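You operate a simulated robot arm through the tools that you are given. There is no shell and no other tool. Be economical: measure what you need, move in short steps, check, and stop when the job is done.

You run a simulated robot arm. Do the job below in one go: nothing can be reset, and whatever is moved stays where it is left.

Task
Put things in order on the top of the yellow platform. At the end: the grey short billet from the top of the yellow platform stands on top of the silver stepped insert; the grey big block stands where the yellow tee block stood; the yellow tee block from the top of the yellow platform stands on top of the black disc; the green cone stands where the grey big block stood; whatever was shut is shut again. Leave all else as you found it, and nothing knocked over.

The check looks at the end state, three seconds after you hand in, the way a careful person would. Anything else that was tipped, shoved, dropped, spilled or broken makes it a failure.

Robot
A 7-joint arm with a two-finger parallel gripper, fixed in place. Base frame: the origin is at the foot of the arm, x ahead of it, y to its left, z up; the work surface is at about z = 0. Lengths are in mm, angles in degrees, forces in N, time in s.
With the tool pointing down near the work surface it reaches from about 220 to 580 mm from the base axis. Its first joint turns from -66.0 to 66.0 degrees. Payload 2.5 kg.
The TCP is the grasp point between the finger pads, 23 mm short of the fingertips. In the tool frame z runs along the fingers and y along their closing line. Largest opening 94 mm; finger width 38, thickness 10; the body of the gripper, 54 by 96 mm, starts 39 mm behind the TCP.
Orientation is that of the tool frame in the base frame, as a unit quaternion [x, y, z, w]. With the fingers straight down and closing along the base's y, the tool's x points along the base's -x, its y along +y and its z along -z.

Tools
- The arm moves only by the tool step_arm. Its argument "deltas" is a list that holds one entry, the list of rows, each a list of 7 numbers: the shift along the tool's x, y, z in mm, then the turn, a rotation vector about the tool's x, y, z in degrees, then the opening in per cent of the stroke, from 0 (shut) to 100 (fully open). In form: [[[tx, ty, tz, rx, ry, rz, hand], ...]]. A call has 1 to 8 rows; each row shifts and turns the commanded pose from where the row before left it, along the tool's axes as they then stand. A row lasts 0.2 s, in which the tool goes at most 50 mm and 8.6 degrees; a call with a longer step from one row to the next is refused whole, and so is a gripper value outside its range. A pose out of reach is approached as far as the arm can. The call stops where the force on the tool passes 40 N (or 10 N more than at its start, if that is more) or the arm is blocked; 0.2 s more then pass. The fingers move at their own pace (about 108 mm/s each) and stop on an object; they squeeze with about 42 N. The grip force told is the motor's: it shows also when the fingers shut on nothing. Time passes only in rows, and 0.2 s behind the last, so rows that do not move let the fingers close. It gives the time, the measured TCP pose, the force on the tool (base axes), the opening and the grip force at its end, in the units of the frame above (readings bear some noise).
- Cameras (640 x 400 px; columns grow to the right, rows downward): "scene" is fixed at [101.8, -414.8, 551.9]; the picture's right is [0.87, -0.49, 0.00], its down [-0.30, -0.54, -0.79] and it looks along [0.39, 0.68, -0.62] (base axes); focal length 319 px, centre (320, 200). "wrist" rides on the gripper at [-39, 0, -44] in the tool frame; the picture's right is [0.00, -1.00, 0.00], its down [0.97, 0.00, -0.24] and it looks along [0.24, 0.00, 0.97] (tool axes); focal length 218 px, centre (320, 200).
- snapshot(camera): a new picture of that camera. It takes no simulated time.
- probe_pixels(camera, pixels): there is no depth. For up to 12 entries [column, row, z] of the newest picture of that camera ("zoom" is the newest enlarged one), the place [x, y] in the base frame at which the ray of that pixel passes the height z, good to about 3 mm, but the place of the scene camera against the robot may be out by one fixed shift of up to 25 mm in any direction. It takes no simulated time.
- close_up(camera, box): a new picture of the part [left, top, right, bottom] of that camera's present view, enlarged. It takes no simulated time.
- finish_job(): hands the job in; it is judged then, once.

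Go step by step. Measure first, check grasps and placings, and put right what went wrong. The budget is 80 turns and 54 pictures, counting those below and the enlarged ones. Unless the task says otherwise, let go and move clear before handing in, and close with one line.

The tools are called after "Emit:" by a JSON object that holds its "api" and its "payload". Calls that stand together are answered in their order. step_arm: Moves the arm, as the interface text tells. Its arguments: {"type":"object","properties":{"deltas":{"type":"array","items":{"type":"array","items":{"type":"array","items":{"type":"number"}}}}},"required":["deltas"]} The other tools are called the same way: snapshot (camera) takes a picture; probe_pixels (camera, pixels) gives the place at which the rays of pixels pass given heights; close_up (camera, box) takes an enlarged picture of a part of a camera's view; finish_job () hands the job in.

At the start:

```text
t: 0.0
position: [418.4, -67.8, 242.8]
tool_rot: [0.0, 1.0, 0.0, 0.0]
contact_force: [0.0, -0.8, 0.3]
grip_width: 94.1
gripper_force: 0.0
```

scene: 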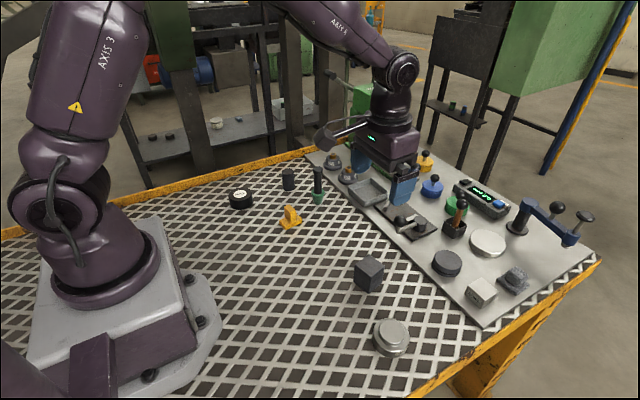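
wrist: 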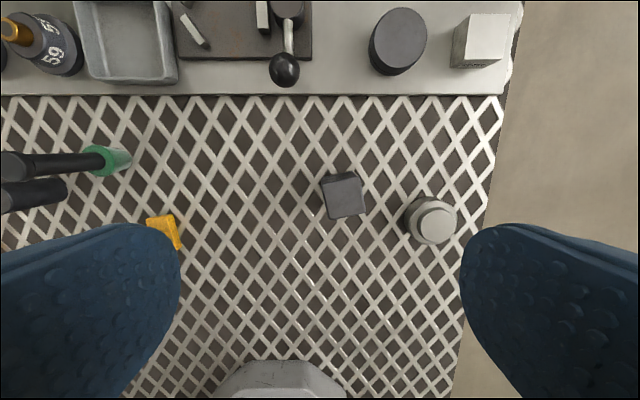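

The first pictures show the grey cube near (368,274), the stepped disc near (390,337) and the yellow piece near (291,217). I'll enlarge the table to identify everything.

Emit:
{"api": "close_up", "payload": {"camera": "scene", "box": [210, 140, 370, 240]}}

Emit:
{"api": "close_up", "payload": {"camera": "scene", "box": [340, 140, 600, 360]}}

Emit:
{"api": "snapshot", "payload": {"camera": "scene"}}

```text
4.00 times, centred on (290, 190) of scene
```

zoom: 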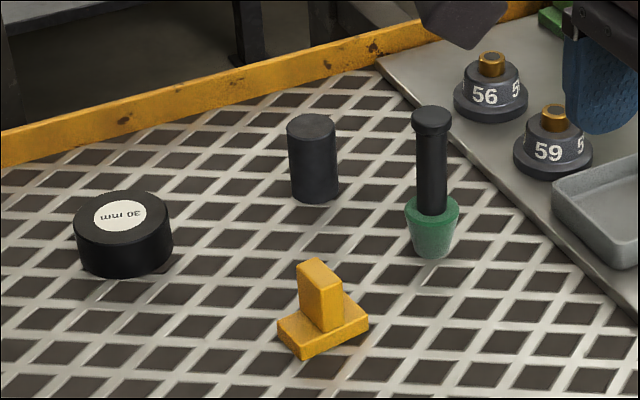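

```text
1.82 times, centred on (470, 250) of scene
```

zoom: 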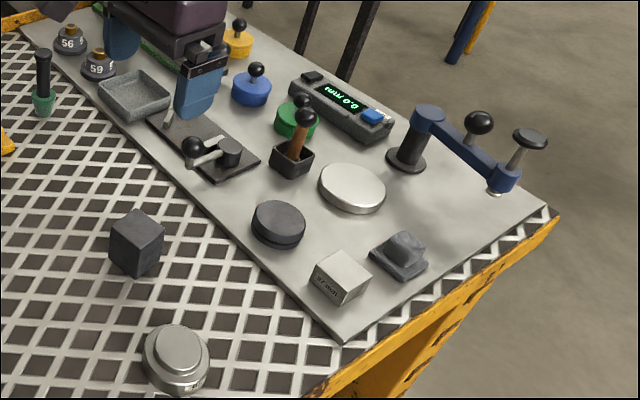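

```text
49 pictures are left
```

scene: 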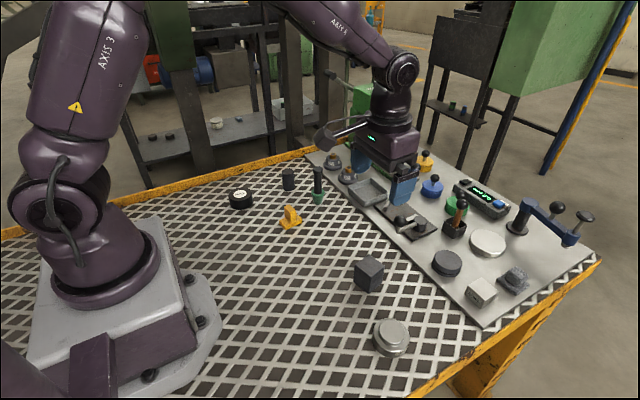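

The zoom shows the black "30 mm" disc, dark billet, green cone with handle and yellow tee on the mesh. I'll measure rough places with the scene camera and the wrist view.

Emit:
{"api": "probe_pixels", "payload": {"camera": "scene", "pixels": [[240, 207, 0], [240, 193, 25], [288, 188, 0], [289, 172, 40], [318, 202, 0], [291, 226, 0], [368, 290, 0], [368, 262, 40], [390, 352, 0], [447, 275, 10], [317, 168, 80]]}}

Emit:
{"api": "snapshot", "payload": {"camera": "wrist"}}

Emit:
{"api": "probe_pixels", "payload": {"camera": "wrist", "pixels": [[344, 218, 0], [345, 190, 40], [432, 225, 30], [432, 235, 0], [163, 235, 0], [120, 162, 0]]}}

```text
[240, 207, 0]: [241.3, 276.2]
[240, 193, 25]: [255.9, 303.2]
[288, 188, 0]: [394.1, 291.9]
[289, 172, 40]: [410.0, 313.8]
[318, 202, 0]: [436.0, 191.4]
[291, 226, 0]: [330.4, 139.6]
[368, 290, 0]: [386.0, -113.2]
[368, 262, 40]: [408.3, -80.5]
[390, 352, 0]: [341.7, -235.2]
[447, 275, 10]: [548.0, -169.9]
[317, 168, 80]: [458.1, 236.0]
```

```text
48 pictures are left
```

wrist: 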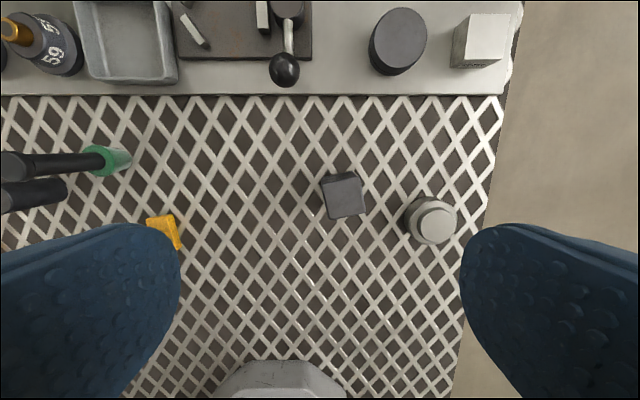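

```text
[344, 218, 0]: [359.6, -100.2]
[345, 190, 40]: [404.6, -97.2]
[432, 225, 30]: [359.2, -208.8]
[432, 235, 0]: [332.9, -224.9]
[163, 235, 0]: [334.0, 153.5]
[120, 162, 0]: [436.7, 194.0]
```

The wrist view agrees with the scene camera to about 1–2 cm. I'll move left at height to look down on the tee, disc, billet and cone.

Emit:
{"api": "step_arm", "payload": {"deltas": [[[10, 48, 0, 0, 0, 0, 100], [10, 48, 0, 0, 0, 0, 100], [10, 48, 0, 0, 0, 0, 100], [10, 48, 0, 0, 0, 0, 100], [10, 48, 0, 0, 0, 0, 100], [5, 48, 0, 0, 0, 0, 100], [0, 0, 0, 0, 0, 0, 100]]]}}

Emit:
{"api": "snapshot", "payload": {"camera": "wrist"}}

Emit:
{"api": "snapshot", "payload": {"camera": "scene"}}

```text
t: 1.6
position: [362.2, 220.2, 242.8]
tool_rot: [0.0, 1.0, 0.0, -0.001]
contact_force: [0.8, 1.4, -0.2]
grip_width: 93.9
gripper_force: 0.2
```

```text
47 pictures are left
```

wrist: 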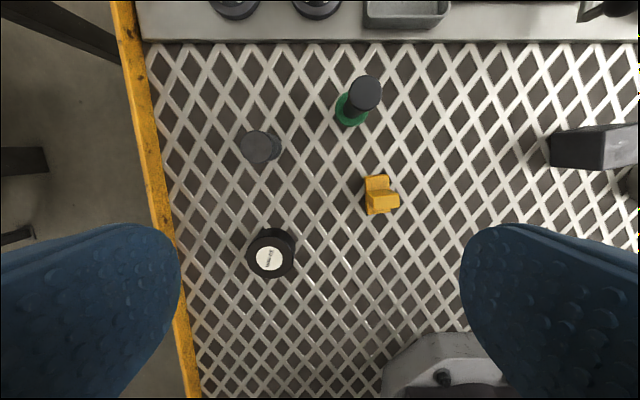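

```text
46 pictures are left
```

scene: 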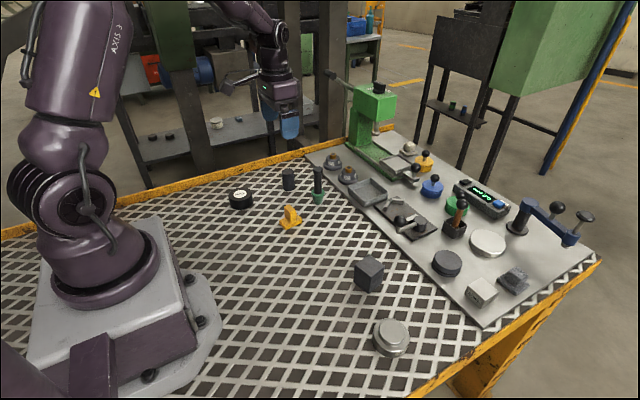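

From here the wrist view shows billet (261,148), cone (355,100), tee (380,195) and disc (270,255). I'll enlarge that and check the insert/block from the scene.

Emit:
{"api": "close_up", "payload": {"camera": "wrist", "box": [220, 60, 420, 285]}}

Emit:
{"api": "close_up", "payload": {"camera": "scene", "box": [330, 240, 430, 365]}}

Emit:
{"api": "probe_pixels", "payload": {"camera": "wrist", "pixels": [[261, 132, 50], [241, 146, 50], [272, 160, 0], [283, 152, 0], [270, 278, 0], [248, 258, 25], [294, 253, 25], [270, 235, 25], [352, 124, 0], [366, 88, 90], [382, 213, 10], [398, 208, 10]]}}

```text
1.78 times, centred on (320, 172) of wrist
```

zoom: 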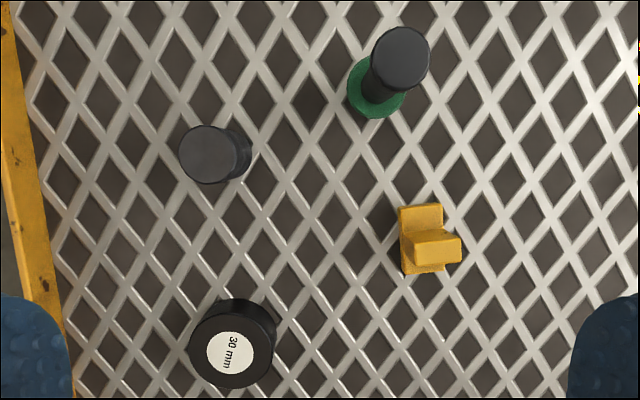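

```text
3.20 times, centred on (380, 302) of scene
```

zoom: 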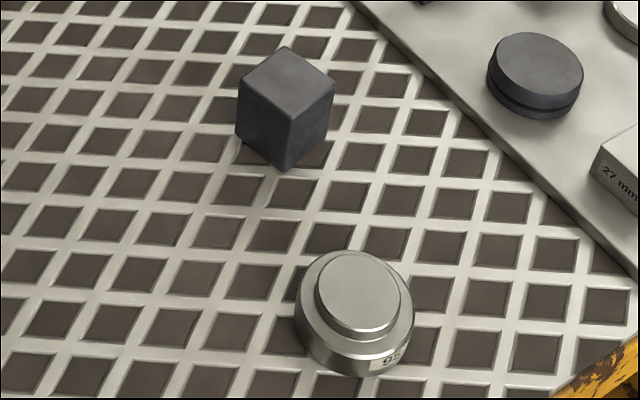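

```text
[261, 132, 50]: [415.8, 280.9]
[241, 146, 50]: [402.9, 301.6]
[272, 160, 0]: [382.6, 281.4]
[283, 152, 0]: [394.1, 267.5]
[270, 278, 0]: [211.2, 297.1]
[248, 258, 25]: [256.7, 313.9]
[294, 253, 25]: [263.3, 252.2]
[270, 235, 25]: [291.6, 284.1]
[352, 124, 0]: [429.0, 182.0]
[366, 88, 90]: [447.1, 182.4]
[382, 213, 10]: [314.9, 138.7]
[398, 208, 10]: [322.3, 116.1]
```

The billet's top centre is near px (257,147), so about (402,285), roughly 35 wide and 50 high. I'll hover above it for a closer look.

Emit:
{"api": "step_arm", "payload": {"deltas": [[[-13, 22, 10, 0, 0, 0, 100], [-13, 22, 20, 0, 0, 0, 100], [-14, 21, 20, 0, 0, 0, 100], [0, 0, 20, 0, 0, 0, 100], [0, 0, 0, 0, 0, 0, 100]]]}}

Emit:
{"api": "snapshot", "payload": {"camera": "wrist"}}

```text
t: 2.8
position: [403.2, 284.4, 172.6]
tool_rot: [0.0, 1.0, -0.001, 0.0]
contact_force: [0.2, -0.1, -0.1]
grip_width: 94.1
gripper_force: 0.1
```

```text
43 pictures are left
```

wrist: 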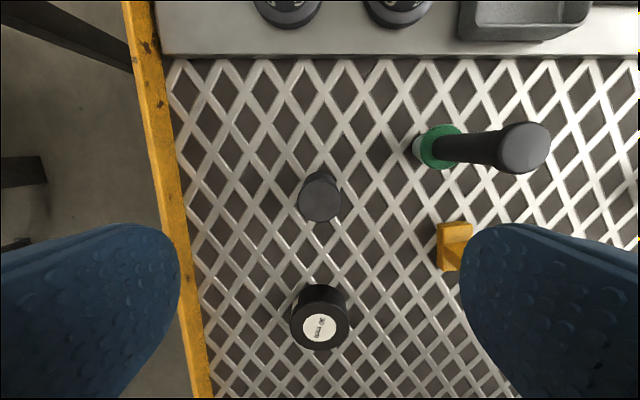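

The billet sits at the view's centre (320,200) with top width about 43 px, i.e. centre ≈ (401,284), 34 mm. I'll descend and grip it.

Emit:
{"api": "step_arm", "payload": {"deltas": [[[2, 0, 40, 0, 0, 0, 75], [0, 0, 40, 0, 0, 0, 75], [0, 0, 35, 0, 0, 0, 75], [0, 0, 27, 0, 0, 0, 75], [0, 0, 0, 0, 0, 0, 0], [0, 0, 0, 0, 0, 0, 0], [0, 0, 0, 0, 0, 0, 0]]]}}

```text
t: 4.4
position: [399.6, 283.3, 30.7]
tool_rot: [0.0, 1.0, -0.001, 0.0]
contact_force: [0.8, 0.7, -0.2]
grip_width: 33.5
gripper_force: 42.1
```

Grip holds at 33.5 mm. I'll lift straight up to about z=230.

Emit:
{"api": "step_arm", "payload": {"deltas": [[[0, 0, -20, 0, 0, 0, 0], [0, 0, -40, 0, 0, 0, 0], [0, 0, -45, 0, 0, 0, 0], [0, 0, -45, 0, 0, 0, 0], [0, 0, -45, 0, 0, 0, 0], [14, -40, 0, 0, 0, 0, 0], [14, -48, 0, 0, 0, 0, 0], [14, -48, 0, 0, 0, 0, 0]]]}}

Emit:
{"api": "step_arm", "payload": {"deltas": [[[10, -48, 0, 0, 0, 0, 0], [10, -48, 0, 0, 0, 0, 0], [10, -48, 0, 0, 0, 0, 0], [10, -48, 0, 0, 0, 0, 0], [6, -48, 0, 0, 0, 0, 0], [6, -48, 0, 0, 0, 0, 0], [6, -48, 0, 0, 0, 0, 0], [0, -25, 0, 0, 0, 0, 0]]]}}

Emit:
{"api": "snapshot", "payload": {"camera": "wrist"}}

```text
t: 6.2
position: [358.8, 147.8, 226.0]
tool_rot: [-0.002, 1.0, 0.0, 0.0]
contact_force: [0.2, 0.4, -3.8]
grip_width: 33.6
gripper_force: 42.0
```

```text
t: 8.0
position: [300.5, -212.8, 225.0]
tool_rot: [0.0, 1.0, 0.0, 0.001]
contact_force: [0.5, 0.4, -4.3]
grip_width: 33.6
gripper_force: 41.7
```

```text
42 pictures are left
```

wrist: 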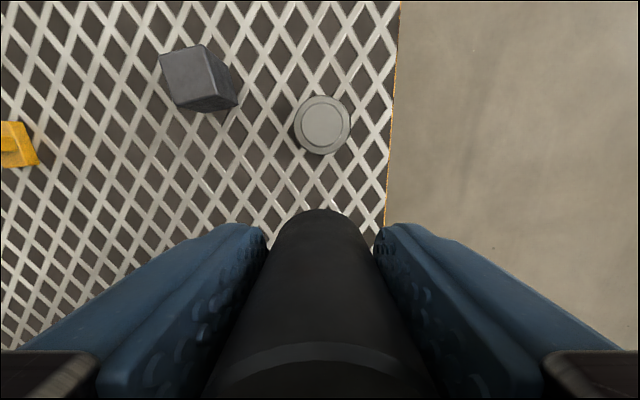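

The insert is at (322,125). I'll enlarge it to measure its top and step.

Emit:
{"api": "close_up", "payload": {"camera": "wrist", "box": [150, 30, 390, 180]}}

Emit:
{"api": "probe_pixels", "payload": {"camera": "wrist", "pixels": [[325, 122, 30], [325, 122, 20], [325, 122, 40]]}}

Emit:
{"api": "probe_pixels", "payload": {"camera": "scene", "pixels": [[392, 332, 30], [392, 332, 20], [392, 332, 40]]}}

```text
2.67 times, centred on (270, 105) of wrist
```

zoom: 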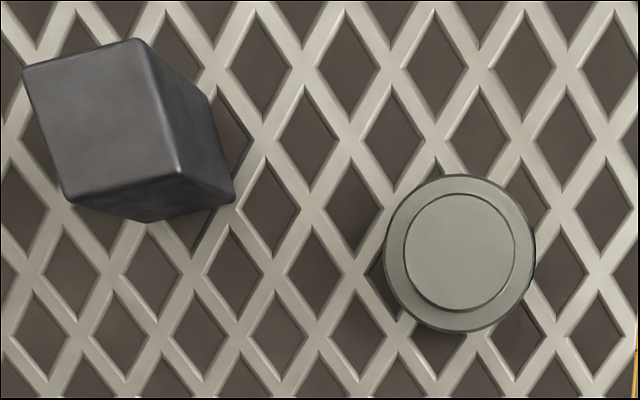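

```text
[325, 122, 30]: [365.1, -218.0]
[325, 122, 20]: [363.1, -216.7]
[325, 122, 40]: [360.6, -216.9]
```

```text
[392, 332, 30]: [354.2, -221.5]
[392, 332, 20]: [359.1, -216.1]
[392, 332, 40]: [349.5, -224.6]
```

The insert's top centre (zoom 459,250) works out at about (362,-215). I'll move over it and down to z≈85, then look from the scene.

Emit:
{"api": "step_arm", "payload": {"deltas": [[[-31, -1, 0, 0, 0, 0, 0], [-30, -2, 0, 0, 0, 0, 0], [0, 0, 40, 0, 0, 0, 0], [0, 0, 40, 0, 0, 0, 0], [0, 0, 35, 0, 0, 0, 0], [0, 0, 25, 0, 0, 0, 0], [0, 0, 0, 0, 0, 0, 0]]]}}

Emit:
{"api": "close_up", "payload": {"camera": "scene", "box": [320, 240, 460, 370]}}

```text
t: 9.6
position: [362.1, -216.4, 85.1]
tool_rot: [0.001, 1.0, 0.0, -0.001]
contact_force: [-0.1, 0.3, -4.0]
grip_width: 33.5
gripper_force: 42.3
```

```text
3.08 times, centred on (390, 305) of scene
```

zoom: 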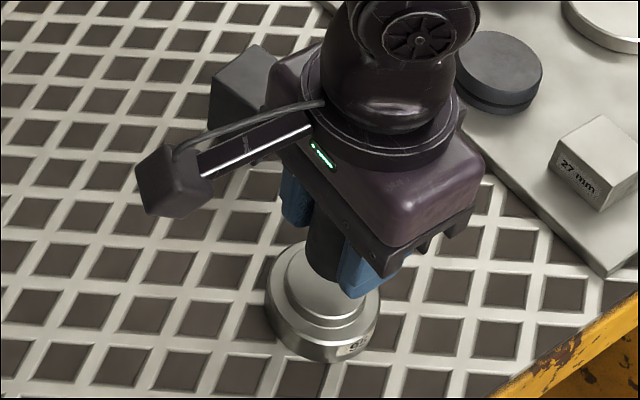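

Billet hangs centred above the insert's top. I'll lower in small steps and watch the force.

Emit:
{"api": "step_arm", "payload": {"deltas": [[[0, 0, 4, 0, 0, 0, 0], [0, 0, 4, 0, 0, 0, 0], [0, 0, 3, 0, 0, 0, 0], [0, 0, 3, 0, 0, 0, 0], [0, 0, 2, 0, 0, 0, 0], [0, 0, 2, 0, 0, 0, 0]]]}}

Emit:
{"api": "close_up", "payload": {"camera": "scene", "box": [370, 290, 450, 365]}}

```text
t: 11.0
position: [362.1, -215.6, 67.3]
tool_rot: [0.0, 1.0, 0.0, 0.0]
contact_force: [0.1, 0.0, -4.1]
grip_width: 33.3
gripper_force: 42.5
```

```text
5.33 times, centred on (410, 328) of scene
```

zoom: 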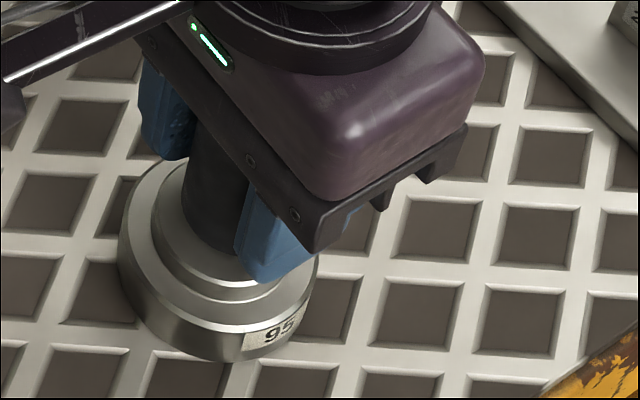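

No contact yet (force unchanged at -4 N); the billet is near the top. I'll continue with 1.5 mm rows.

Emit:
{"api": "step_arm", "payload": {"deltas": [[[0, 0, 1.5, 0, 0, 0, 0], [0, 0, 1.5, 0, 0, 0, 0], [0, 0, 1.5, 0, 0, 0, 0], [0, 0, 1.5, 0, 0, 0, 0]]]}}

```text
t: 12.0
position: [360.9, -216.0, 62.7]
tool_rot: [0.0, 1.0, 0.0, 0.0]
contact_force: [-7.2, 3.3, 15.7]
grip_width: 33.5
gripper_force: 42.4
```

Contact: force rose to +16 N at z=62.7. I'll release and rise straight up.

Emit:
{"api": "step_arm", "payload": {"deltas": [[[0, 0, -0.8, 0, 0, 0, 0], [0, 0, 0, 0, 0, 0, 65], [0, 0, 0, 0, 0, 0, 65], [0, 0, -10, 0, 0, 0, 65], [0, 0, -30, 0, 0, 0, 65], [0, 0, -45, 0, 0, 0, 65], [0, 0, -45, 0, 0, 0, 65], [0, 0, -45, 0, 0, 0, 65]]]}}

Emit:
{"api": "step_arm", "payload": {"deltas": [[[10, 48, 0, 0, 0, 0, 100], [10, 48, 0, 0, 0, 0, 100], [10, 48, 0, 0, 0, 0, 100], [0, 48, 0, 0, 0, 0, 100], [0, 48, 0, 0, 0, 0, 100], [0, 48, 0, 0, 0, 0, 100], [0, 48, 0, 0, 0, 0, 100], [0, 22, 0, 0, 0, 0, 100]]]}}

Emit:
{"api": "snapshot", "payload": {"camera": "wrist"}}

Emit:
{"api": "close_up", "payload": {"camera": "scene", "box": [330, 240, 430, 365]}}

```text
t: 13.8
position: [361.4, -215.7, 237.5]
tool_rot: [0.0, 1.0, 0.0, 0.0]
contact_force: [-0.2, 0.3, -0.2]
grip_width: 61.0
gripper_force: 0.0
```

```text
t: 15.6
position: [332.2, 143.9, 237.5]
tool_rot: [0.0, 1.0, 0.0, 0.0]
contact_force: [0.6, -0.4, 0.1]
grip_width: 93.9
gripper_force: 0.0
```

```text
38 pictures are left
```

wrist: 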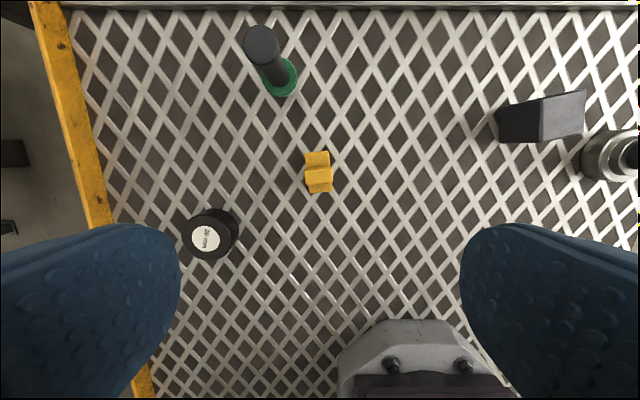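

```text
3.20 times, centred on (380, 302) of scene
```

zoom: 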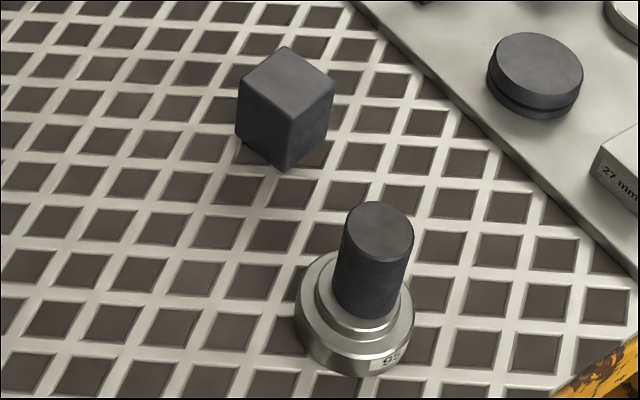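

Billet stands upright on the insert. Now I'll enlarge the tee at (318,172) for its place and orientation.

Emit:
{"api": "close_up", "payload": {"camera": "wrist", "box": [270, 130, 370, 210]}}

Emit:
{"api": "probe_pixels", "payload": {"camera": "zoom", "pixels": [[320, 200, 0]]}}

```text
5.00 times, centred on (320, 170) of wrist
```

zoom: 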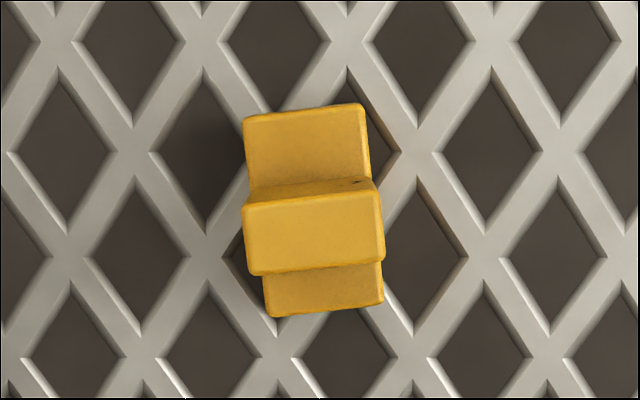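

```text
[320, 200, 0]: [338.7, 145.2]
```

Tee centre is about (339,145), turned +5.7° about base z, base about 30 × 51 and stem top about 45 high. I'll align, descend and grip its 30 mm sides.

Emit:
{"api": "step_arm", "payload": {"deltas": [[[-7, 1.2, 0, 0, 0, -5.7, 70], [0, 0, 45, 0, 0, 0, 70], [0, 0, 45, 0, 0, 0, 70], [0, 0, 45, 0, 0, 0, 70], [0, 0, 40, 0, 0, 0, 70], [0, 0, 20, 0, 0, 0, 70], [0, 0, 14.5, 0, 0, 0, 70], [0, 0, 0, 0, 0, 0, 70]]]}}

Emit:
{"api": "snapshot", "payload": {"camera": "wrist"}}

```text
t: 17.4
position: [339.9, 143.0, 28.9]
tool_rot: [-0.05, 0.999, 0.0, 0.0]
contact_force: [0.7, 0.1, 0.2]
grip_width: 65.6
gripper_force: 0.0
```

```text
35 pictures are left
```

wrist: 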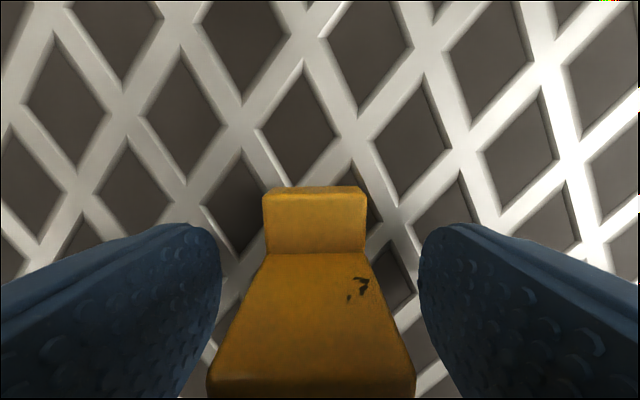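

The tee stands square between the fingers (sides at columns 265–365). Gripping now.

Emit:
{"api": "step_arm", "payload": {"deltas": [[[0, 1.5, 0, 0, 0, 0, 70], [0, 0, 0, 0, 0, 0, 0], [0, 0, 0, 0, 0, 0, 0], [0, 0, 0, 0, 0, 0, 0]]]}}

```text
t: 18.4
position: [339.1, 145.7, 27.8]
tool_rot: [-0.05, 0.999, 0.0, 0.0]
contact_force: [0.2, -0.4, 0.2]
grip_width: 29.9
gripper_force: 41.9
```

Gripped at 29.9 mm. I'll lift, square the tool again and go to a point behind the disc for a look.

Emit:
{"api": "step_arm", "payload": {"deltas": [[[0, 0, -20, 0, 0, 0, 0], [0, 0, -45, 0, 0, 0, 0], [0, 0, -45, 0, 0, 0, 0], [0, 0, -45, 0, 0, 0, 0], [0, 0, -40, 0, 0, 5.7, 0], [40, 46, 0, 0, 0, 0, 0], [40, 46, 0, 0, 0, 0, 0], [40, 46, 0, 0, 0, 0, 0]]]}}

Emit:
{"api": "snapshot", "payload": {"camera": "wrist"}}

```text
refused: row 6 steps farther than a row can; nothing moved
```

```text
34 pictures are left
```

wrist: 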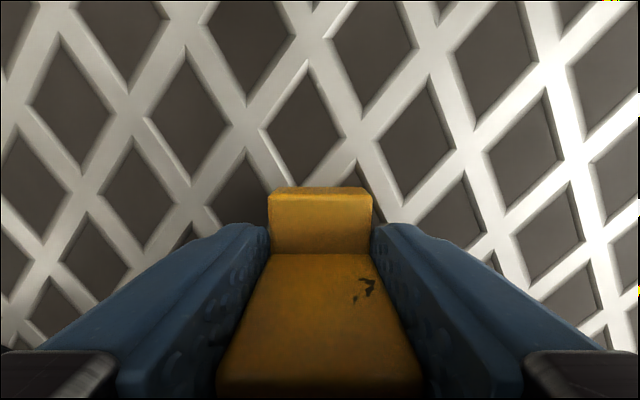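

The call was refused for an overlong row; the tee is held firmly. I'll resend with shorter steps.

Emit:
{"api": "step_arm", "payload": {"deltas": [[[0, 0, -20, 0, 0, 0, 0], [0, 0, -45, 0, 0, 0, 0], [0, 0, -45, 0, 0, 0, 0], [0, 0, -45, 0, 0, 0, 0], [0, 0, -40, 0, 0, 5.7, 0], [30, 34, 0, 0, 0, 0, 0], [30, 34, 0, 0, 0, 0, 0], [30, 34, 0, 0, 0, 0, 0]]]}}

Emit:
{"api": "step_arm", "payload": {"deltas": [[[30, 36, 0, 0, 0, 0, 0], [0, 0, 0, 0, 0, 0, 0]]]}}

Emit:
{"api": "close_up", "payload": {"camera": "wrist", "box": [240, 60, 400, 220]}}

```text
t: 20.2
position: [249.5, 248.1, 224.5]
tool_rot: [0.0, 1.0, 0.0, -0.001]
contact_force: [0.4, -0.5, -3.6]
grip_width: 29.9
gripper_force: 41.8
```

```text
t: 20.8
position: [218.5, 283.1, 223.4]
tool_rot: [0.0, 1.0, -0.001, 0.0]
contact_force: [0.2, 0.4, -2.3]
grip_width: 30.1
gripper_force: 42.2
```

```text
2.50 times, centred on (320, 140) of wrist
```

zoom: 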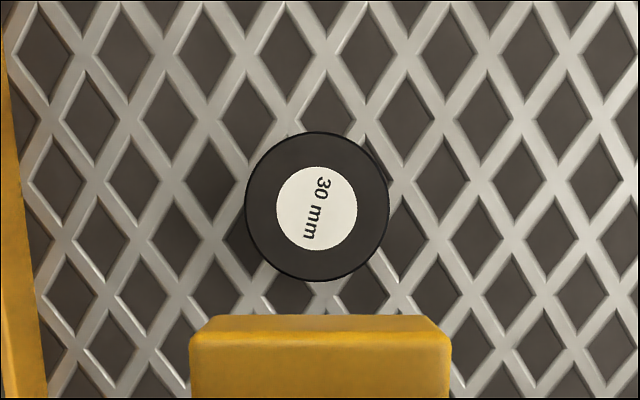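

Disc centre (zoom 317,207) computes to about (261,284). I'll move over it and descend to z≈70.

Emit:
{"api": "step_arm", "payload": {"deltas": [[[-21, 1, 0, 0, 0, 0, 0], [-21.5, 0.5, 0, 0, 0, 0, 0], [0, 0, 45, 0, 0, 0, 0], [0, 0, 45, 0, 0, 0, 0], [0, 0, 40, 0, 0, 0, 0], [0, 0, 20, 0, 0, 0, 0], [0, 0, 0, 0, 0, 0, 0]]]}}

Emit:
{"api": "close_up", "payload": {"camera": "scene", "box": [200, 150, 300, 220]}}

```text
t: 22.4
position: [259.8, 284.8, 72.9]
tool_rot: [0.0, 1.0, 0.0, 0.0]
contact_force: [0.0, -0.2, -2.3]
grip_width: 29.9
gripper_force: 41.9
```

```text
5.71 times, centred on (250, 185) of scene
```

zoom: 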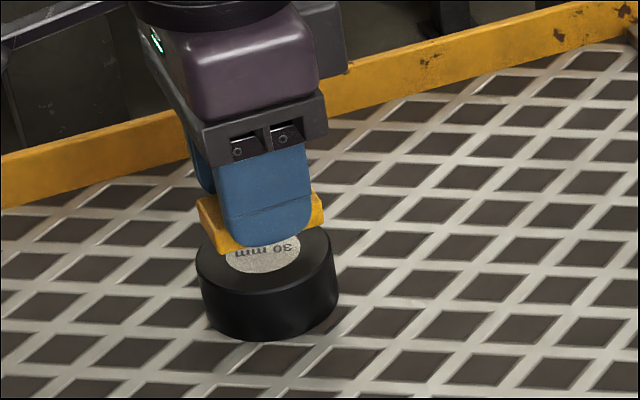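

The tee hangs above the disc. I'll lower gently until contact.

Emit:
{"api": "step_arm", "payload": {"deltas": [[[0, 0, 3, 0, 0, 0, 0], [0, 0, 2, 0, 0, 0, 0], [0, 0, 2, 0, 0, 0, 0], [0, 0, 2, 0, 0, 0, 0], [0, 0, 1.5, 0, 0, 0, 0], [0, 0, 1.5, 0, 0, 0, 0]]]}}

```text
t: 23.8
position: [260.5, 284.4, 59.8]
tool_rot: [0.0, 1.0, 0.0, 0.001]
contact_force: [-0.2, 0.0, -2.9]
grip_width: 29.9
gripper_force: 41.9
```

Emit:
{"api": "step_arm", "payload": {"deltas": [[[0, 0, 1.2, 0, 0, 0, 0], [0, 0, 1.2, 0, 0, 0, 0], [0, 0, 1.2, 0, 0, 0, 0]]]}}

```text
t: 24.6
position: [259.2, 285.6, 59.2]
tool_rot: [0.001, 1.0, 0.0, 0.0]
contact_force: [-4.2, -3.8, 13.5]
grip_width: 29.8
gripper_force: 42.0
```

Contact at z≈59 (+13.5 N), so the tee sits on the disc. I'll release and rise, then check.

Emit:
{"api": "step_arm", "payload": {"deltas": [[[0, 0, -0.8, 0, 0, 0, 0], [0, 0, 0, 0, 0, 0, 60], [0, 0, 0, 0, 0, 0, 60], [0, 0, -10, 0, 0, 0, 60], [0, 0, -30, 0, 0, 0, 60], [0, 0, -45, 0, 0, 0, 60], [0, 0, -45, 0, 0, 0, 60], [0, 0, -45, 0, 0, 0, 60]]]}}

Emit:
{"api": "close_up", "payload": {"camera": "scene", "box": [200, 150, 300, 220]}}

Emit:
{"api": "step_arm", "payload": {"deltas": [[[0, -48, 0, 0, 0, 0, 100], [0, -48, 0, 0, 0, 0, 100], [-10, -48, 0, 0, 0, 0, 100], [-10, -48, 0, 0, 0, 0, 100], [-10, -48, 0, 0, 0, 0, 100], [-10, -48, 0, 0, 0, 0, 100], [-10, -48, 0, 0, 0, 0, 100], [-10, -48, 0, 0, 0, 0, 100]]]}}

Emit:
{"api": "snapshot", "payload": {"camera": "wrist"}}

```text
t: 26.4
position: [259.6, 284.6, 233.7]
tool_rot: [0.0, 1.0, 0.0, 0.0]
contact_force: [0.0, -0.5, -0.1]
grip_width: 56.3
gripper_force: 0.0
```

```text
5.71 times, centred on (250, 185) of scene
```

zoom: 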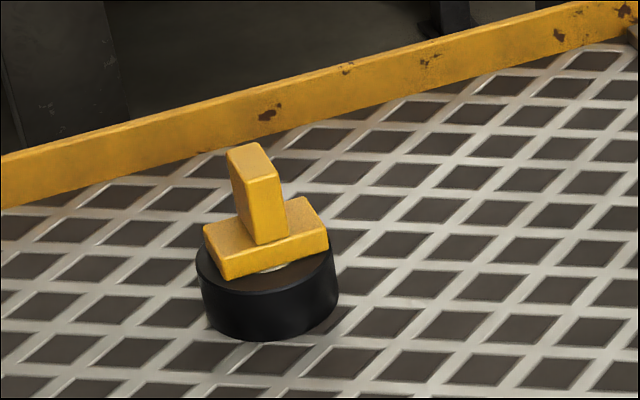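

```text
t: 28.2
position: [320.3, -100.1, 232.2]
tool_rot: [0.0, 1.0, 0.001, 0.0]
contact_force: [0.9, 0.0, -0.5]
grip_width: 93.7
gripper_force: 0.0
```

```text
30 pictures are left
```

wrist: 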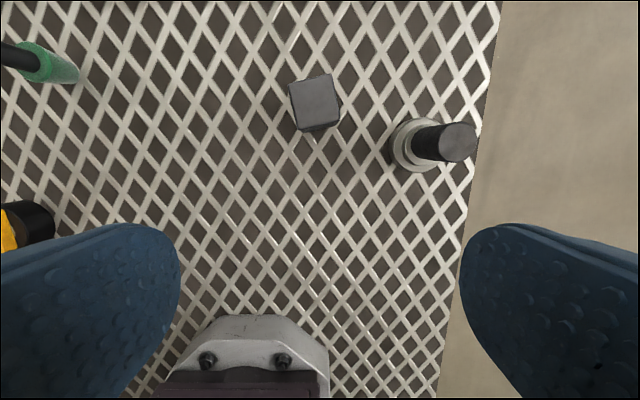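

The tee stands on the disc. Next I'll enlarge the block at (315,102).

Emit:
{"api": "close_up", "payload": {"camera": "wrist", "box": [270, 60, 370, 140]}}

Emit:
{"api": "probe_pixels", "payload": {"camera": "zoom", "pixels": [[320, 200, 0], [320, 200, 50]]}}

```text
5.00 times, centred on (320, 100) of wrist
```

zoom: 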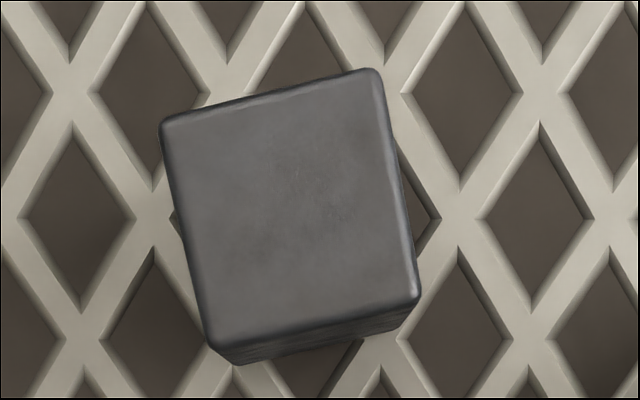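

```text
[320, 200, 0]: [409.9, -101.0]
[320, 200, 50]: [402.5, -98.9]
```

Block top centre (zoom 291,207) gives about (400,-95), turned about +11.5°. I'll go above it at z≈140 aligned and look again.

Emit:
{"api": "step_arm", "payload": {"deltas": [[[-40, 3, 0, 0, 0, 0, 85], [-40, 2.6, 0, 0, 0, 0, 85], [0, 0, 45, 0, 0, -6, 85], [0, 0, 45, 0, 0, -5.5, 85], [0, 0, 0, 0, 0, 0, 85]]]}}

Emit:
{"api": "snapshot", "payload": {"camera": "wrist"}}

```text
t: 29.4
position: [400.7, -95.0, 142.9]
tool_rot: [-0.101, 0.995, 0.001, 0.001]
contact_force: [-1.2, 0.4, 0.2]
grip_width: 79.9
gripper_force: 0.1
```

```text
28 pictures are left
```

wrist: 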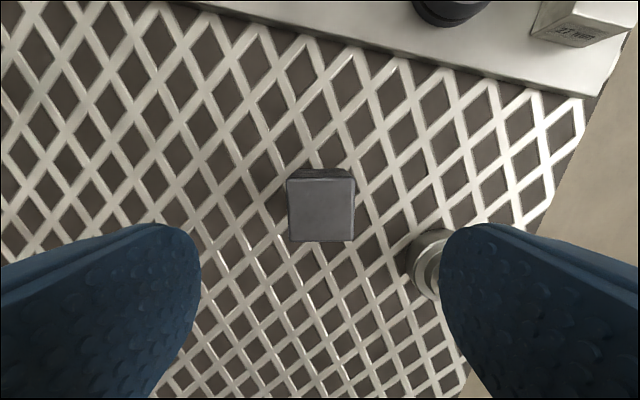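

The block is square between the fingers, centred (col 321) and about 43 wide, 54 high. Descending and gripping.

Emit:
{"api": "step_arm", "payload": {"deltas": [[[0, 0, 40, 0, 0, 0, 85], [0, 0, 40, 0, 0, 0, 85], [0, 0, 20, 0, 0, 0, 85], [0, 0, 11, 0, 0, 0, 85], [0, 0, 0, 0, 0, 0, 0], [0, 0, 0, 0, 0, 0, 0], [0, 0, 0, 0, 0, 0, 0]]]}}

Emit:
{"api": "snapshot", "payload": {"camera": "wrist"}}

```text
t: 31.0
position: [400.8, -94.6, 31.7]
tool_rot: [-0.1, 0.995, 0.0, 0.0]
contact_force: [1.2, -1.8, -0.5]
grip_width: 43.3
gripper_force: 42.2
```

```text
27 pictures are left
```

wrist: 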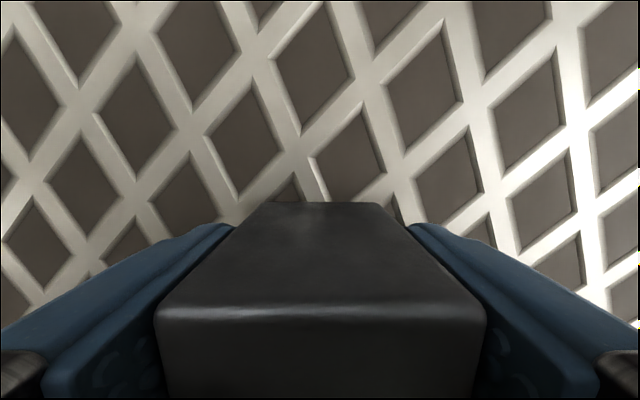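

The block is gripped at 43.3 mm, its centre about 1–2 mm behind the TCP. I'll lift, square the tool and carry it to the tee's old place (339,145).

Emit:
{"api": "step_arm", "payload": {"deltas": [[[0, 0, -20, 0, 0, 0, 0], [0, 0, -45, 0, 0, 0, 0], [0, 0, -45, 0, 0, 6, 0], [0, 0, -20, 0, 0, 5.5, 0], [20, 40, 0, 0, 0, 0, 0], [15, 45, 0, 0, 0, 0, 0], [15, 45, 0, 0, 0, 0, 0], [10, 45, 0, 0, 0, 0, 0]]]}}

Emit:
{"api": "step_arm", "payload": {"deltas": [[[0, 45, 0, 0, 0, 0, 0], [0, 20, 0, 0, 0, 0, 0], [0, 0, 0, 0, 0, 0, 0]]]}}

```text
t: 32.8
position: [340.9, 82.1, 161.5]
tool_rot: [0.0, 1.0, 0.0, 0.0]
contact_force: [-0.4, 0.3, -8.2]
grip_width: 43.5
gripper_force: 41.8
```

```text
t: 33.6
position: [342.1, 146.4, 161.9]
tool_rot: [0.0, 1.0, 0.0, -0.001]
contact_force: [0.3, 0.8, -7.9]
grip_width: 43.4
gripper_force: 42.3
```

Now over (342,146). I'll lower to just above the surface.

Emit:
{"api": "step_arm", "payload": {"deltas": [[[1, -1, 40, 0, 0, 0, 0], [0, 0, 40, 0, 0, 0, 0], [0, 0, 30, 0, 0, 0, 0], [0, 0, 15, 0, 0, 0, 0], [0, 0, 2, 0, 0, 0, 0], [0, 0, 1.2, 0, 0, 0, 0], [0, 0, 1.2, 0, 0, 0, 0]]]}}

```text
t: 35.2
position: [339.1, 145.3, 32.4]
tool_rot: [0.001, 1.0, -0.001, 0.0]
contact_force: [-0.1, -0.8, -8.3]
grip_width: 43.3
gripper_force: 42.0
```

Emit:
{"api": "step_arm", "payload": {"deltas": [[[0, 0, 1, 0, 0, 0, 0], [0, 0, 0.8, 0, 0, 0, 0]]]}}

```text
t: 35.8
position: [339.3, 144.9, 31.4]
tool_rot: [0.001, 1.0, 0.0, 0.0]
contact_force: [-11.3, -2.3, 27.2]
grip_width: 43.3
gripper_force: 41.8
```

The block touches down (+27 N). Releasing, rising, and moving towards the cone for a look.

Emit:
{"api": "step_arm", "payload": {"deltas": [[[0, 0, -1.2, 0, 0, 0, 0], [0, 0, 0, 0, 0, 0, 75], [0, 0, 0, 0, 0, 0, 75], [0, 0, -10, 0, 0, 0, 75], [0, 0, -40, 0, 0, 0, 75], [0, 0, -45, 0, 0, 0, 75], [0, 0, -45, 0, 0, 0, 75], [0, 0, -45, 0, 0, 0, 75]]]}}

Emit:
{"api": "step_arm", "payload": {"deltas": [[[-20, 20, -20, 0, 0, 0, 100], [-15, 20, -20, 0, 0, 0, 100], [0, 0, 0, 0, 0, 0, 100]]]}}

Emit:
{"api": "snapshot", "payload": {"camera": "wrist"}}

Emit:
{"api": "close_up", "payload": {"camera": "scene", "box": [270, 150, 350, 240]}}

```text
t: 37.6
position: [339.3, 145.5, 216.8]
tool_rot: [0.0, 1.0, 0.0, 0.0]
contact_force: [-0.4, -0.5, 0.5]
grip_width: 70.8
gripper_force: 0.1
```

```text
t: 38.4
position: [376.7, 186.6, 257.5]
tool_rot: [0.0, 1.0, 0.0, -0.001]
contact_force: [-0.4, -0.3, 0.4]
grip_width: 93.8
gripper_force: 0.1
```

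```text
26 pictures are left
```

wrist: 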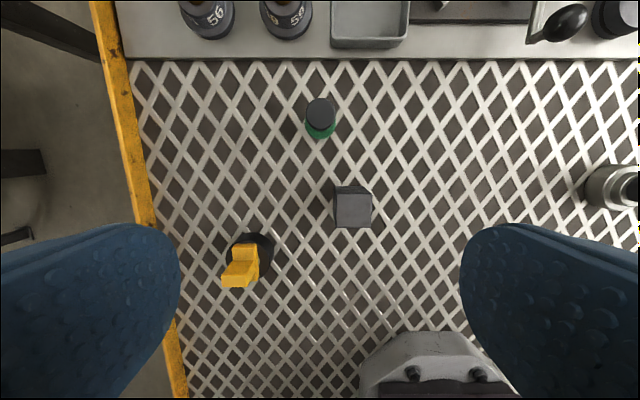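

```text
4.44 times, centred on (310, 195) of scene
```

zoom: 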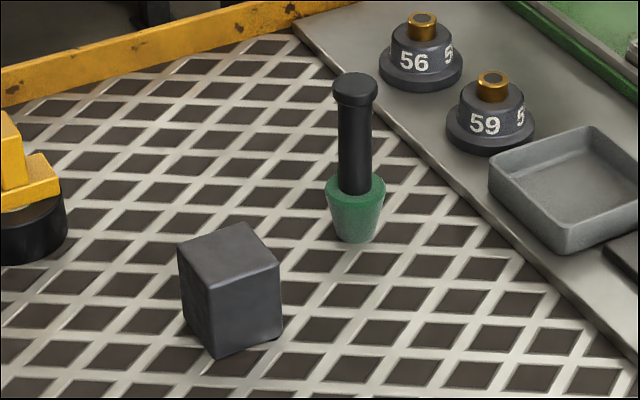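

The block now stands on the tee's spot. The cone has a narrow foot and a tall handle with a knob; I'll measure it closely.

Emit:
{"api": "close_up", "payload": {"camera": "wrist", "box": [270, 80, 370, 160]}}

Emit:
{"api": "probe_pixels", "payload": {"camera": "scene", "pixels": [[319, 203, 0], [318, 168, 80], [318, 168, 100], [318, 168, 120]]}}

```text
5.00 times, centred on (320, 120) of wrist
```

zoom: 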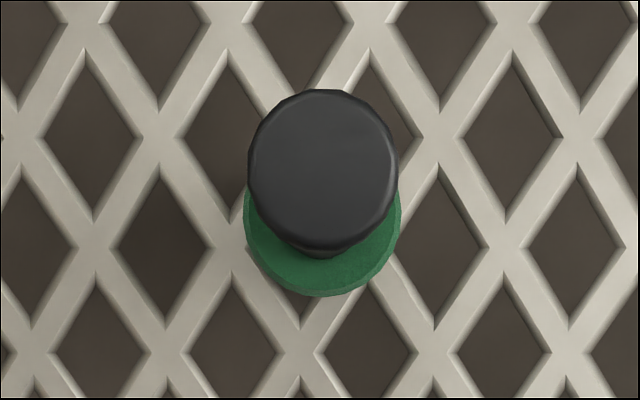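

```text
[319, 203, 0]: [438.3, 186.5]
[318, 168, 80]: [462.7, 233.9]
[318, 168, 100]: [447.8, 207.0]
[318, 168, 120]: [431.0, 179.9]
```

Cone axis is about (441,186); handle knob about 26 wide with top near z=108. I'll hover above it and check centring.

Emit:
{"api": "step_arm", "payload": {"deltas": [[[-32, 0, 20, 0, 0, 0, 80], [-32, 0, 37, 0, 0, 0, 80], [0, 0, 35, 0, 0, 0, 80], [0, 0, 0, 0, 0, 0, 80]]]}}

Emit:
{"api": "close_up", "payload": {"camera": "wrist", "box": [160, 50, 480, 250]}}

Emit:
{"api": "close_up", "payload": {"camera": "scene", "box": [270, 110, 370, 220]}}

```text
t: 39.4
position: [438.0, 186.3, 166.4]
tool_rot: [0.0, 1.0, 0.001, 0.0]
contact_force: [-0.9, 0.2, -0.6]
grip_width: 75.2
gripper_force: 0.1
```

```text
2.00 times, centred on (320, 150) of wrist
```

zoom: 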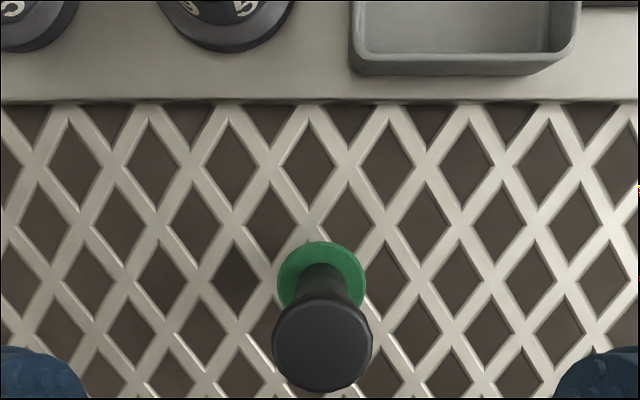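

```text
3.64 times, centred on (320, 165) of scene
```

zoom: 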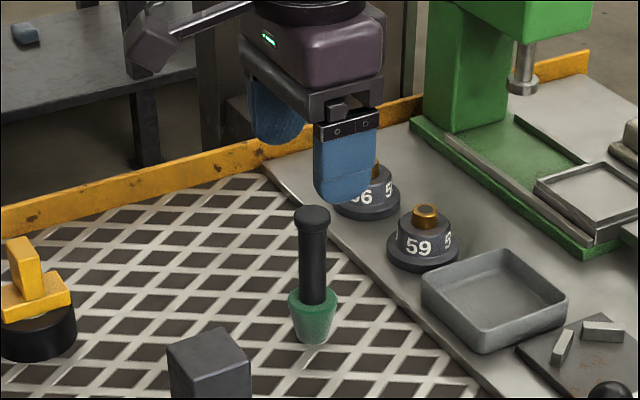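

Cone centre reads about (440.3,186), knob about 24 mm wide. Descending to z≈90 and gripping the knob/handle.

Emit:
{"api": "step_arm", "payload": {"deltas": [[[-2.3, 0, 30, 0, 0, 0, 80], [0, 0, 30, 0, 0, 0, 80], [0, 0, 16, 0, 0, 0, 80], [0, 0, 0, 0, 0, 0, 80]]]}}

Emit:
{"api": "close_up", "payload": {"camera": "scene", "box": [270, 110, 370, 220]}}

Emit:
{"api": "snapshot", "payload": {"camera": "wrist"}}

```text
t: 40.4
position: [441.3, 184.5, 90.0]
tool_rot: [-0.001, 1.0, 0.0, 0.0]
contact_force: [0.4, -0.2, -0.2]
grip_width: 75.2
gripper_force: 0.0
```

```text
3.64 times, centred on (320, 165) of scene
```

zoom: 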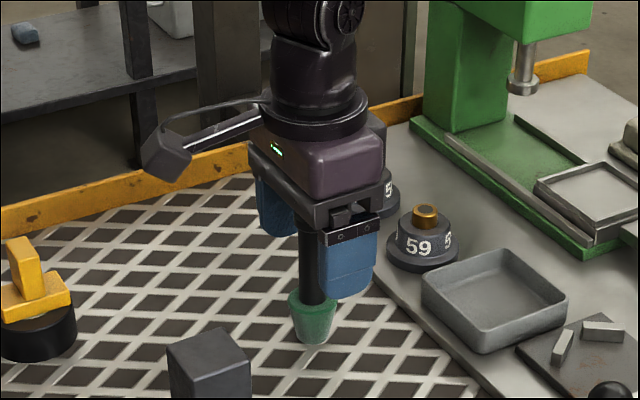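

```text
20 pictures are left
```

wrist: 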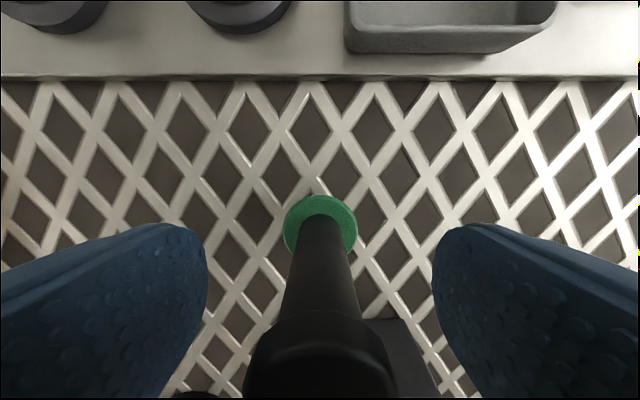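

The handle is centred between the fingers (rim centre col 320). Closing.

Emit:
{"api": "step_arm", "payload": {"deltas": [[[0, 0, 0, 0, 0, 0, 0], [0, 0, 0, 0, 0, 0, 0], [0, 0, 0, 0, 0, 0, 0], [0, 0, 0, 0, 0, 0, 0]]]}}

Emit:
{"api": "step_arm", "payload": {"deltas": [[[0, 0, -10, 0, 0, 0, 0], [0, 0, -30, 0, 0, 0, 0], [0, 0, -40, 0, 0, 0, 0], [0, 0, -40, 0, 0, 0, 0], [0, 0, 0, 0, 0, 0, 0]]]}}

Emit:
{"api": "close_up", "payload": {"camera": "scene", "box": [270, 90, 370, 220]}}

Emit:
{"api": "snapshot", "payload": {"camera": "wrist"}}

```text
t: 41.4
position: [440.9, 185.3, 89.5]
tool_rot: [0.001, 1.0, 0.0, 0.0]
contact_force: [-0.5, 0.3, -0.8]
grip_width: 24.6
gripper_force: 42.0
```

```text
t: 42.6
position: [440.5, 184.6, 210.2]
tool_rot: [0.0, 1.0, -0.001, 0.0]
contact_force: [-1.2, 0.0, -0.5]
grip_width: 24.5
gripper_force: 41.5
```

```text
3.08 times, centred on (320, 155) of scene
```

zoom: 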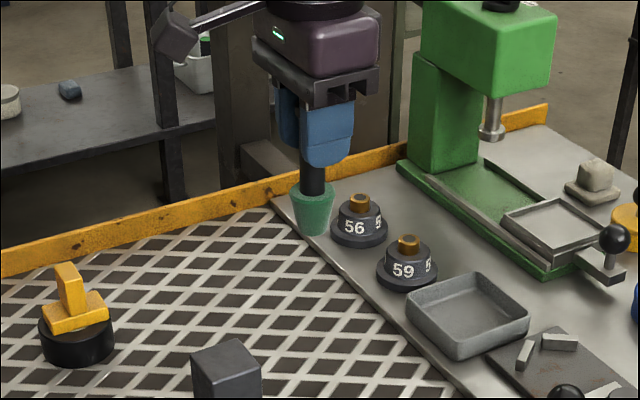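

```text
18 pictures are left
```

wrist: 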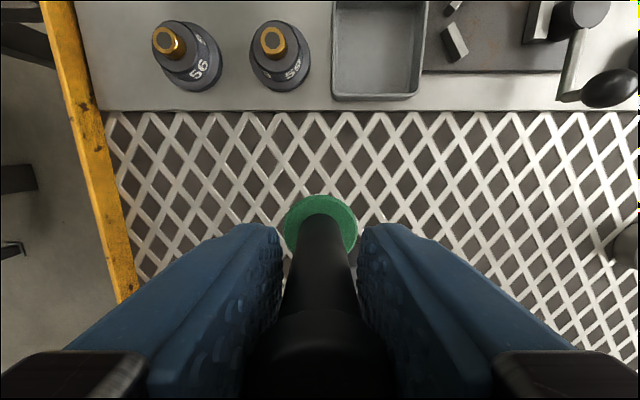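

The cone hangs upright, gripped at 24.6 mm. Carrying it to the block's old place (399.5,-95).

Emit:
{"api": "step_arm", "payload": {"deltas": [[[3, -40, 0, 0, 0, 0, 0], [7, -45, 0, 0, 0, 0, 0], [8, -48, 0, 0, 0, 0, 0], [8, -48, 0, 0, 0, 0, 0], [8, -48, 0, 0, 0, 0, 0], [7, -35, 0, 0, 0, 0, 0], [0, -16, 0, 0, 0, 0, 0], [0, 0, 0, 0, 0, 0, 0]]]}}

Emit:
{"api": "step_arm", "payload": {"deltas": [[[0, 0, 40, 0, 0, 0, 0], [0, 0, 40, 0, 0, 0, 0], [0, 0, 25, 0, 0, 0, 0], [0, 0, 10, 0, 0, 0, 0], [0, 0, 0, 0, 0, 0, 0]]]}}

```text
t: 44.4
position: [400.3, -95.2, 209.1]
tool_rot: [0.0, 1.0, 0.0, 0.0]
contact_force: [0.4, -0.4, -0.5]
grip_width: 24.6
gripper_force: 42.3
```

```text
t: 45.6
position: [400.2, -95.8, 94.2]
tool_rot: [0.0, 1.0, 0.0, 0.0]
contact_force: [0.0, -0.2, -1.2]
grip_width: 24.1
gripper_force: 41.8
```

Now 4–5 mm above the surface at (400,-95). Lowering gently.

Emit:
{"api": "step_arm", "payload": {"deltas": [[[0, 0.5, 2, 0, 0, 0, 0], [0, 0, 1.2, 0, 0, 0, 0], [0, 0, 0.8, 0, 0, 0, 0], [0, 0, 0.5, 0, 0, 0, 0]]]}}

Emit:
{"api": "close_up", "payload": {"camera": "scene", "box": [320, 190, 440, 360]}}

```text
t: 46.6
position: [401.9, -94.0, 89.7]
tool_rot: [0.0, 1.0, 0.0, 0.0]
contact_force: [0.0, 0.1, -0.6]
grip_width: 24.2
gripper_force: 42.2
```

```text
2.35 times, centred on (380, 275) of scene
```

zoom: 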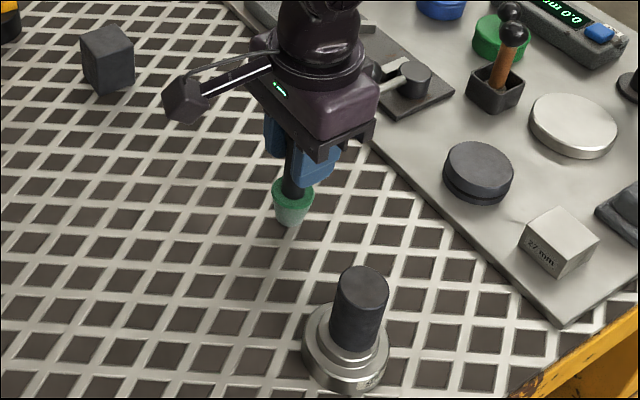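

No contact yet at 89.7. Another small descent.

Emit:
{"api": "step_arm", "payload": {"deltas": [[[0, 0, 0.6, 0, 0, 0, 0], [0, 0, 0.6, 0, 0, 0, 0]]]}}

```text
t: 47.2
position: [400.2, -94.6, 89.4]
tool_rot: [0.0, 1.0, 0.0, -0.001]
contact_force: [-3.9, 1.0, 10.3]
grip_width: 24.4
gripper_force: 41.9
```

Contact (+10 N) at the same height as when it was picked up. Releasing and rising.

Emit:
{"api": "step_arm", "payload": {"deltas": [[[0, 0, -0.5, 0, 0, 0, 0], [0, 0, 0, 0, 0, 0, 0], [0, 0, 0, 0, 0, 0, 80], [0, 0, 0, 0, 0, 0, 80], [0, 0, -10, 0, 0, 0, 80], [0, 0, -40, 0, 0, 0, 80], [0, 0, -45, 0, 0, 0, 80], [0, 0, -45, 0, 0, 0, 80]]]}}

Emit:
{"api": "step_arm", "payload": {"deltas": [[[40, 20, -20, 0, 0, 0, 100], [40, 20, 0, 0, 0, 0, 100], [0, 0, 0, 0, 0, 0, 100]]]}}

Emit:
{"api": "snapshot", "payload": {"camera": "wrist"}}

Emit:
{"api": "snapshot", "payload": {"camera": "scene"}}

Emit:
{"api": "close_up", "payload": {"camera": "scene", "box": [220, 160, 440, 360]}}

```text
t: 49.0
position: [401.2, -94.3, 229.4]
tool_rot: [0.0, 1.0, -0.001, -0.001]
contact_force: [0.0, 0.4, 0.1]
grip_width: 75.1
gripper_force: 0.0
```

```text
t: 49.8
position: [321.3, -56.3, 249.2]
tool_rot: [0.0, 1.0, 0.0, 0.0]
contact_force: [-0.7, -0.4, 0.0]
grip_width: 93.9
gripper_force: 0.0
```

```text
16 pictures are left
```

wrist: 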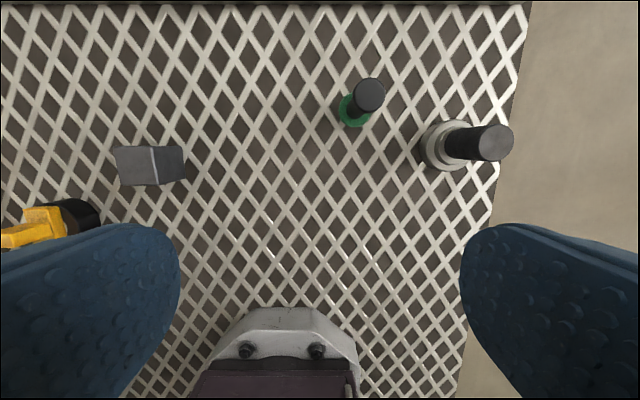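

```text
15 pictures are left
```

scene: 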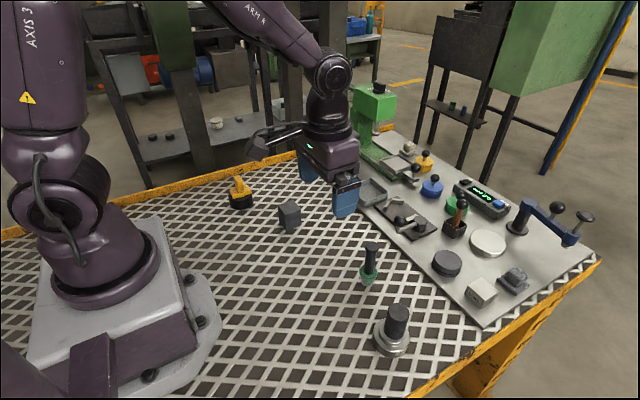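

```text
2.00 times, centred on (330, 260) of scene
```

zoom: 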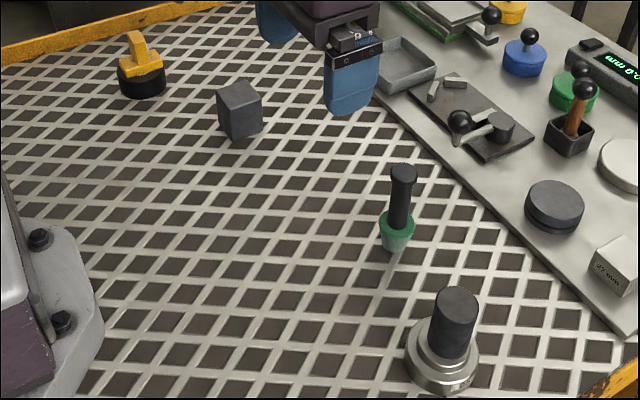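

All four pieces stand upright where asked, nothing else has moved, nothing was opened, and the gripper is empty and clear. Handing in.

Emit:
{"api": "finish_job", "payload": {}}

```text
The job is handed in.
```

The job is handed in: the billet stands on the insert, the tee on the black "30 mm" disc, the block on the tee's old spot and the cone on the block's old spot; nothing shut had to be opened.
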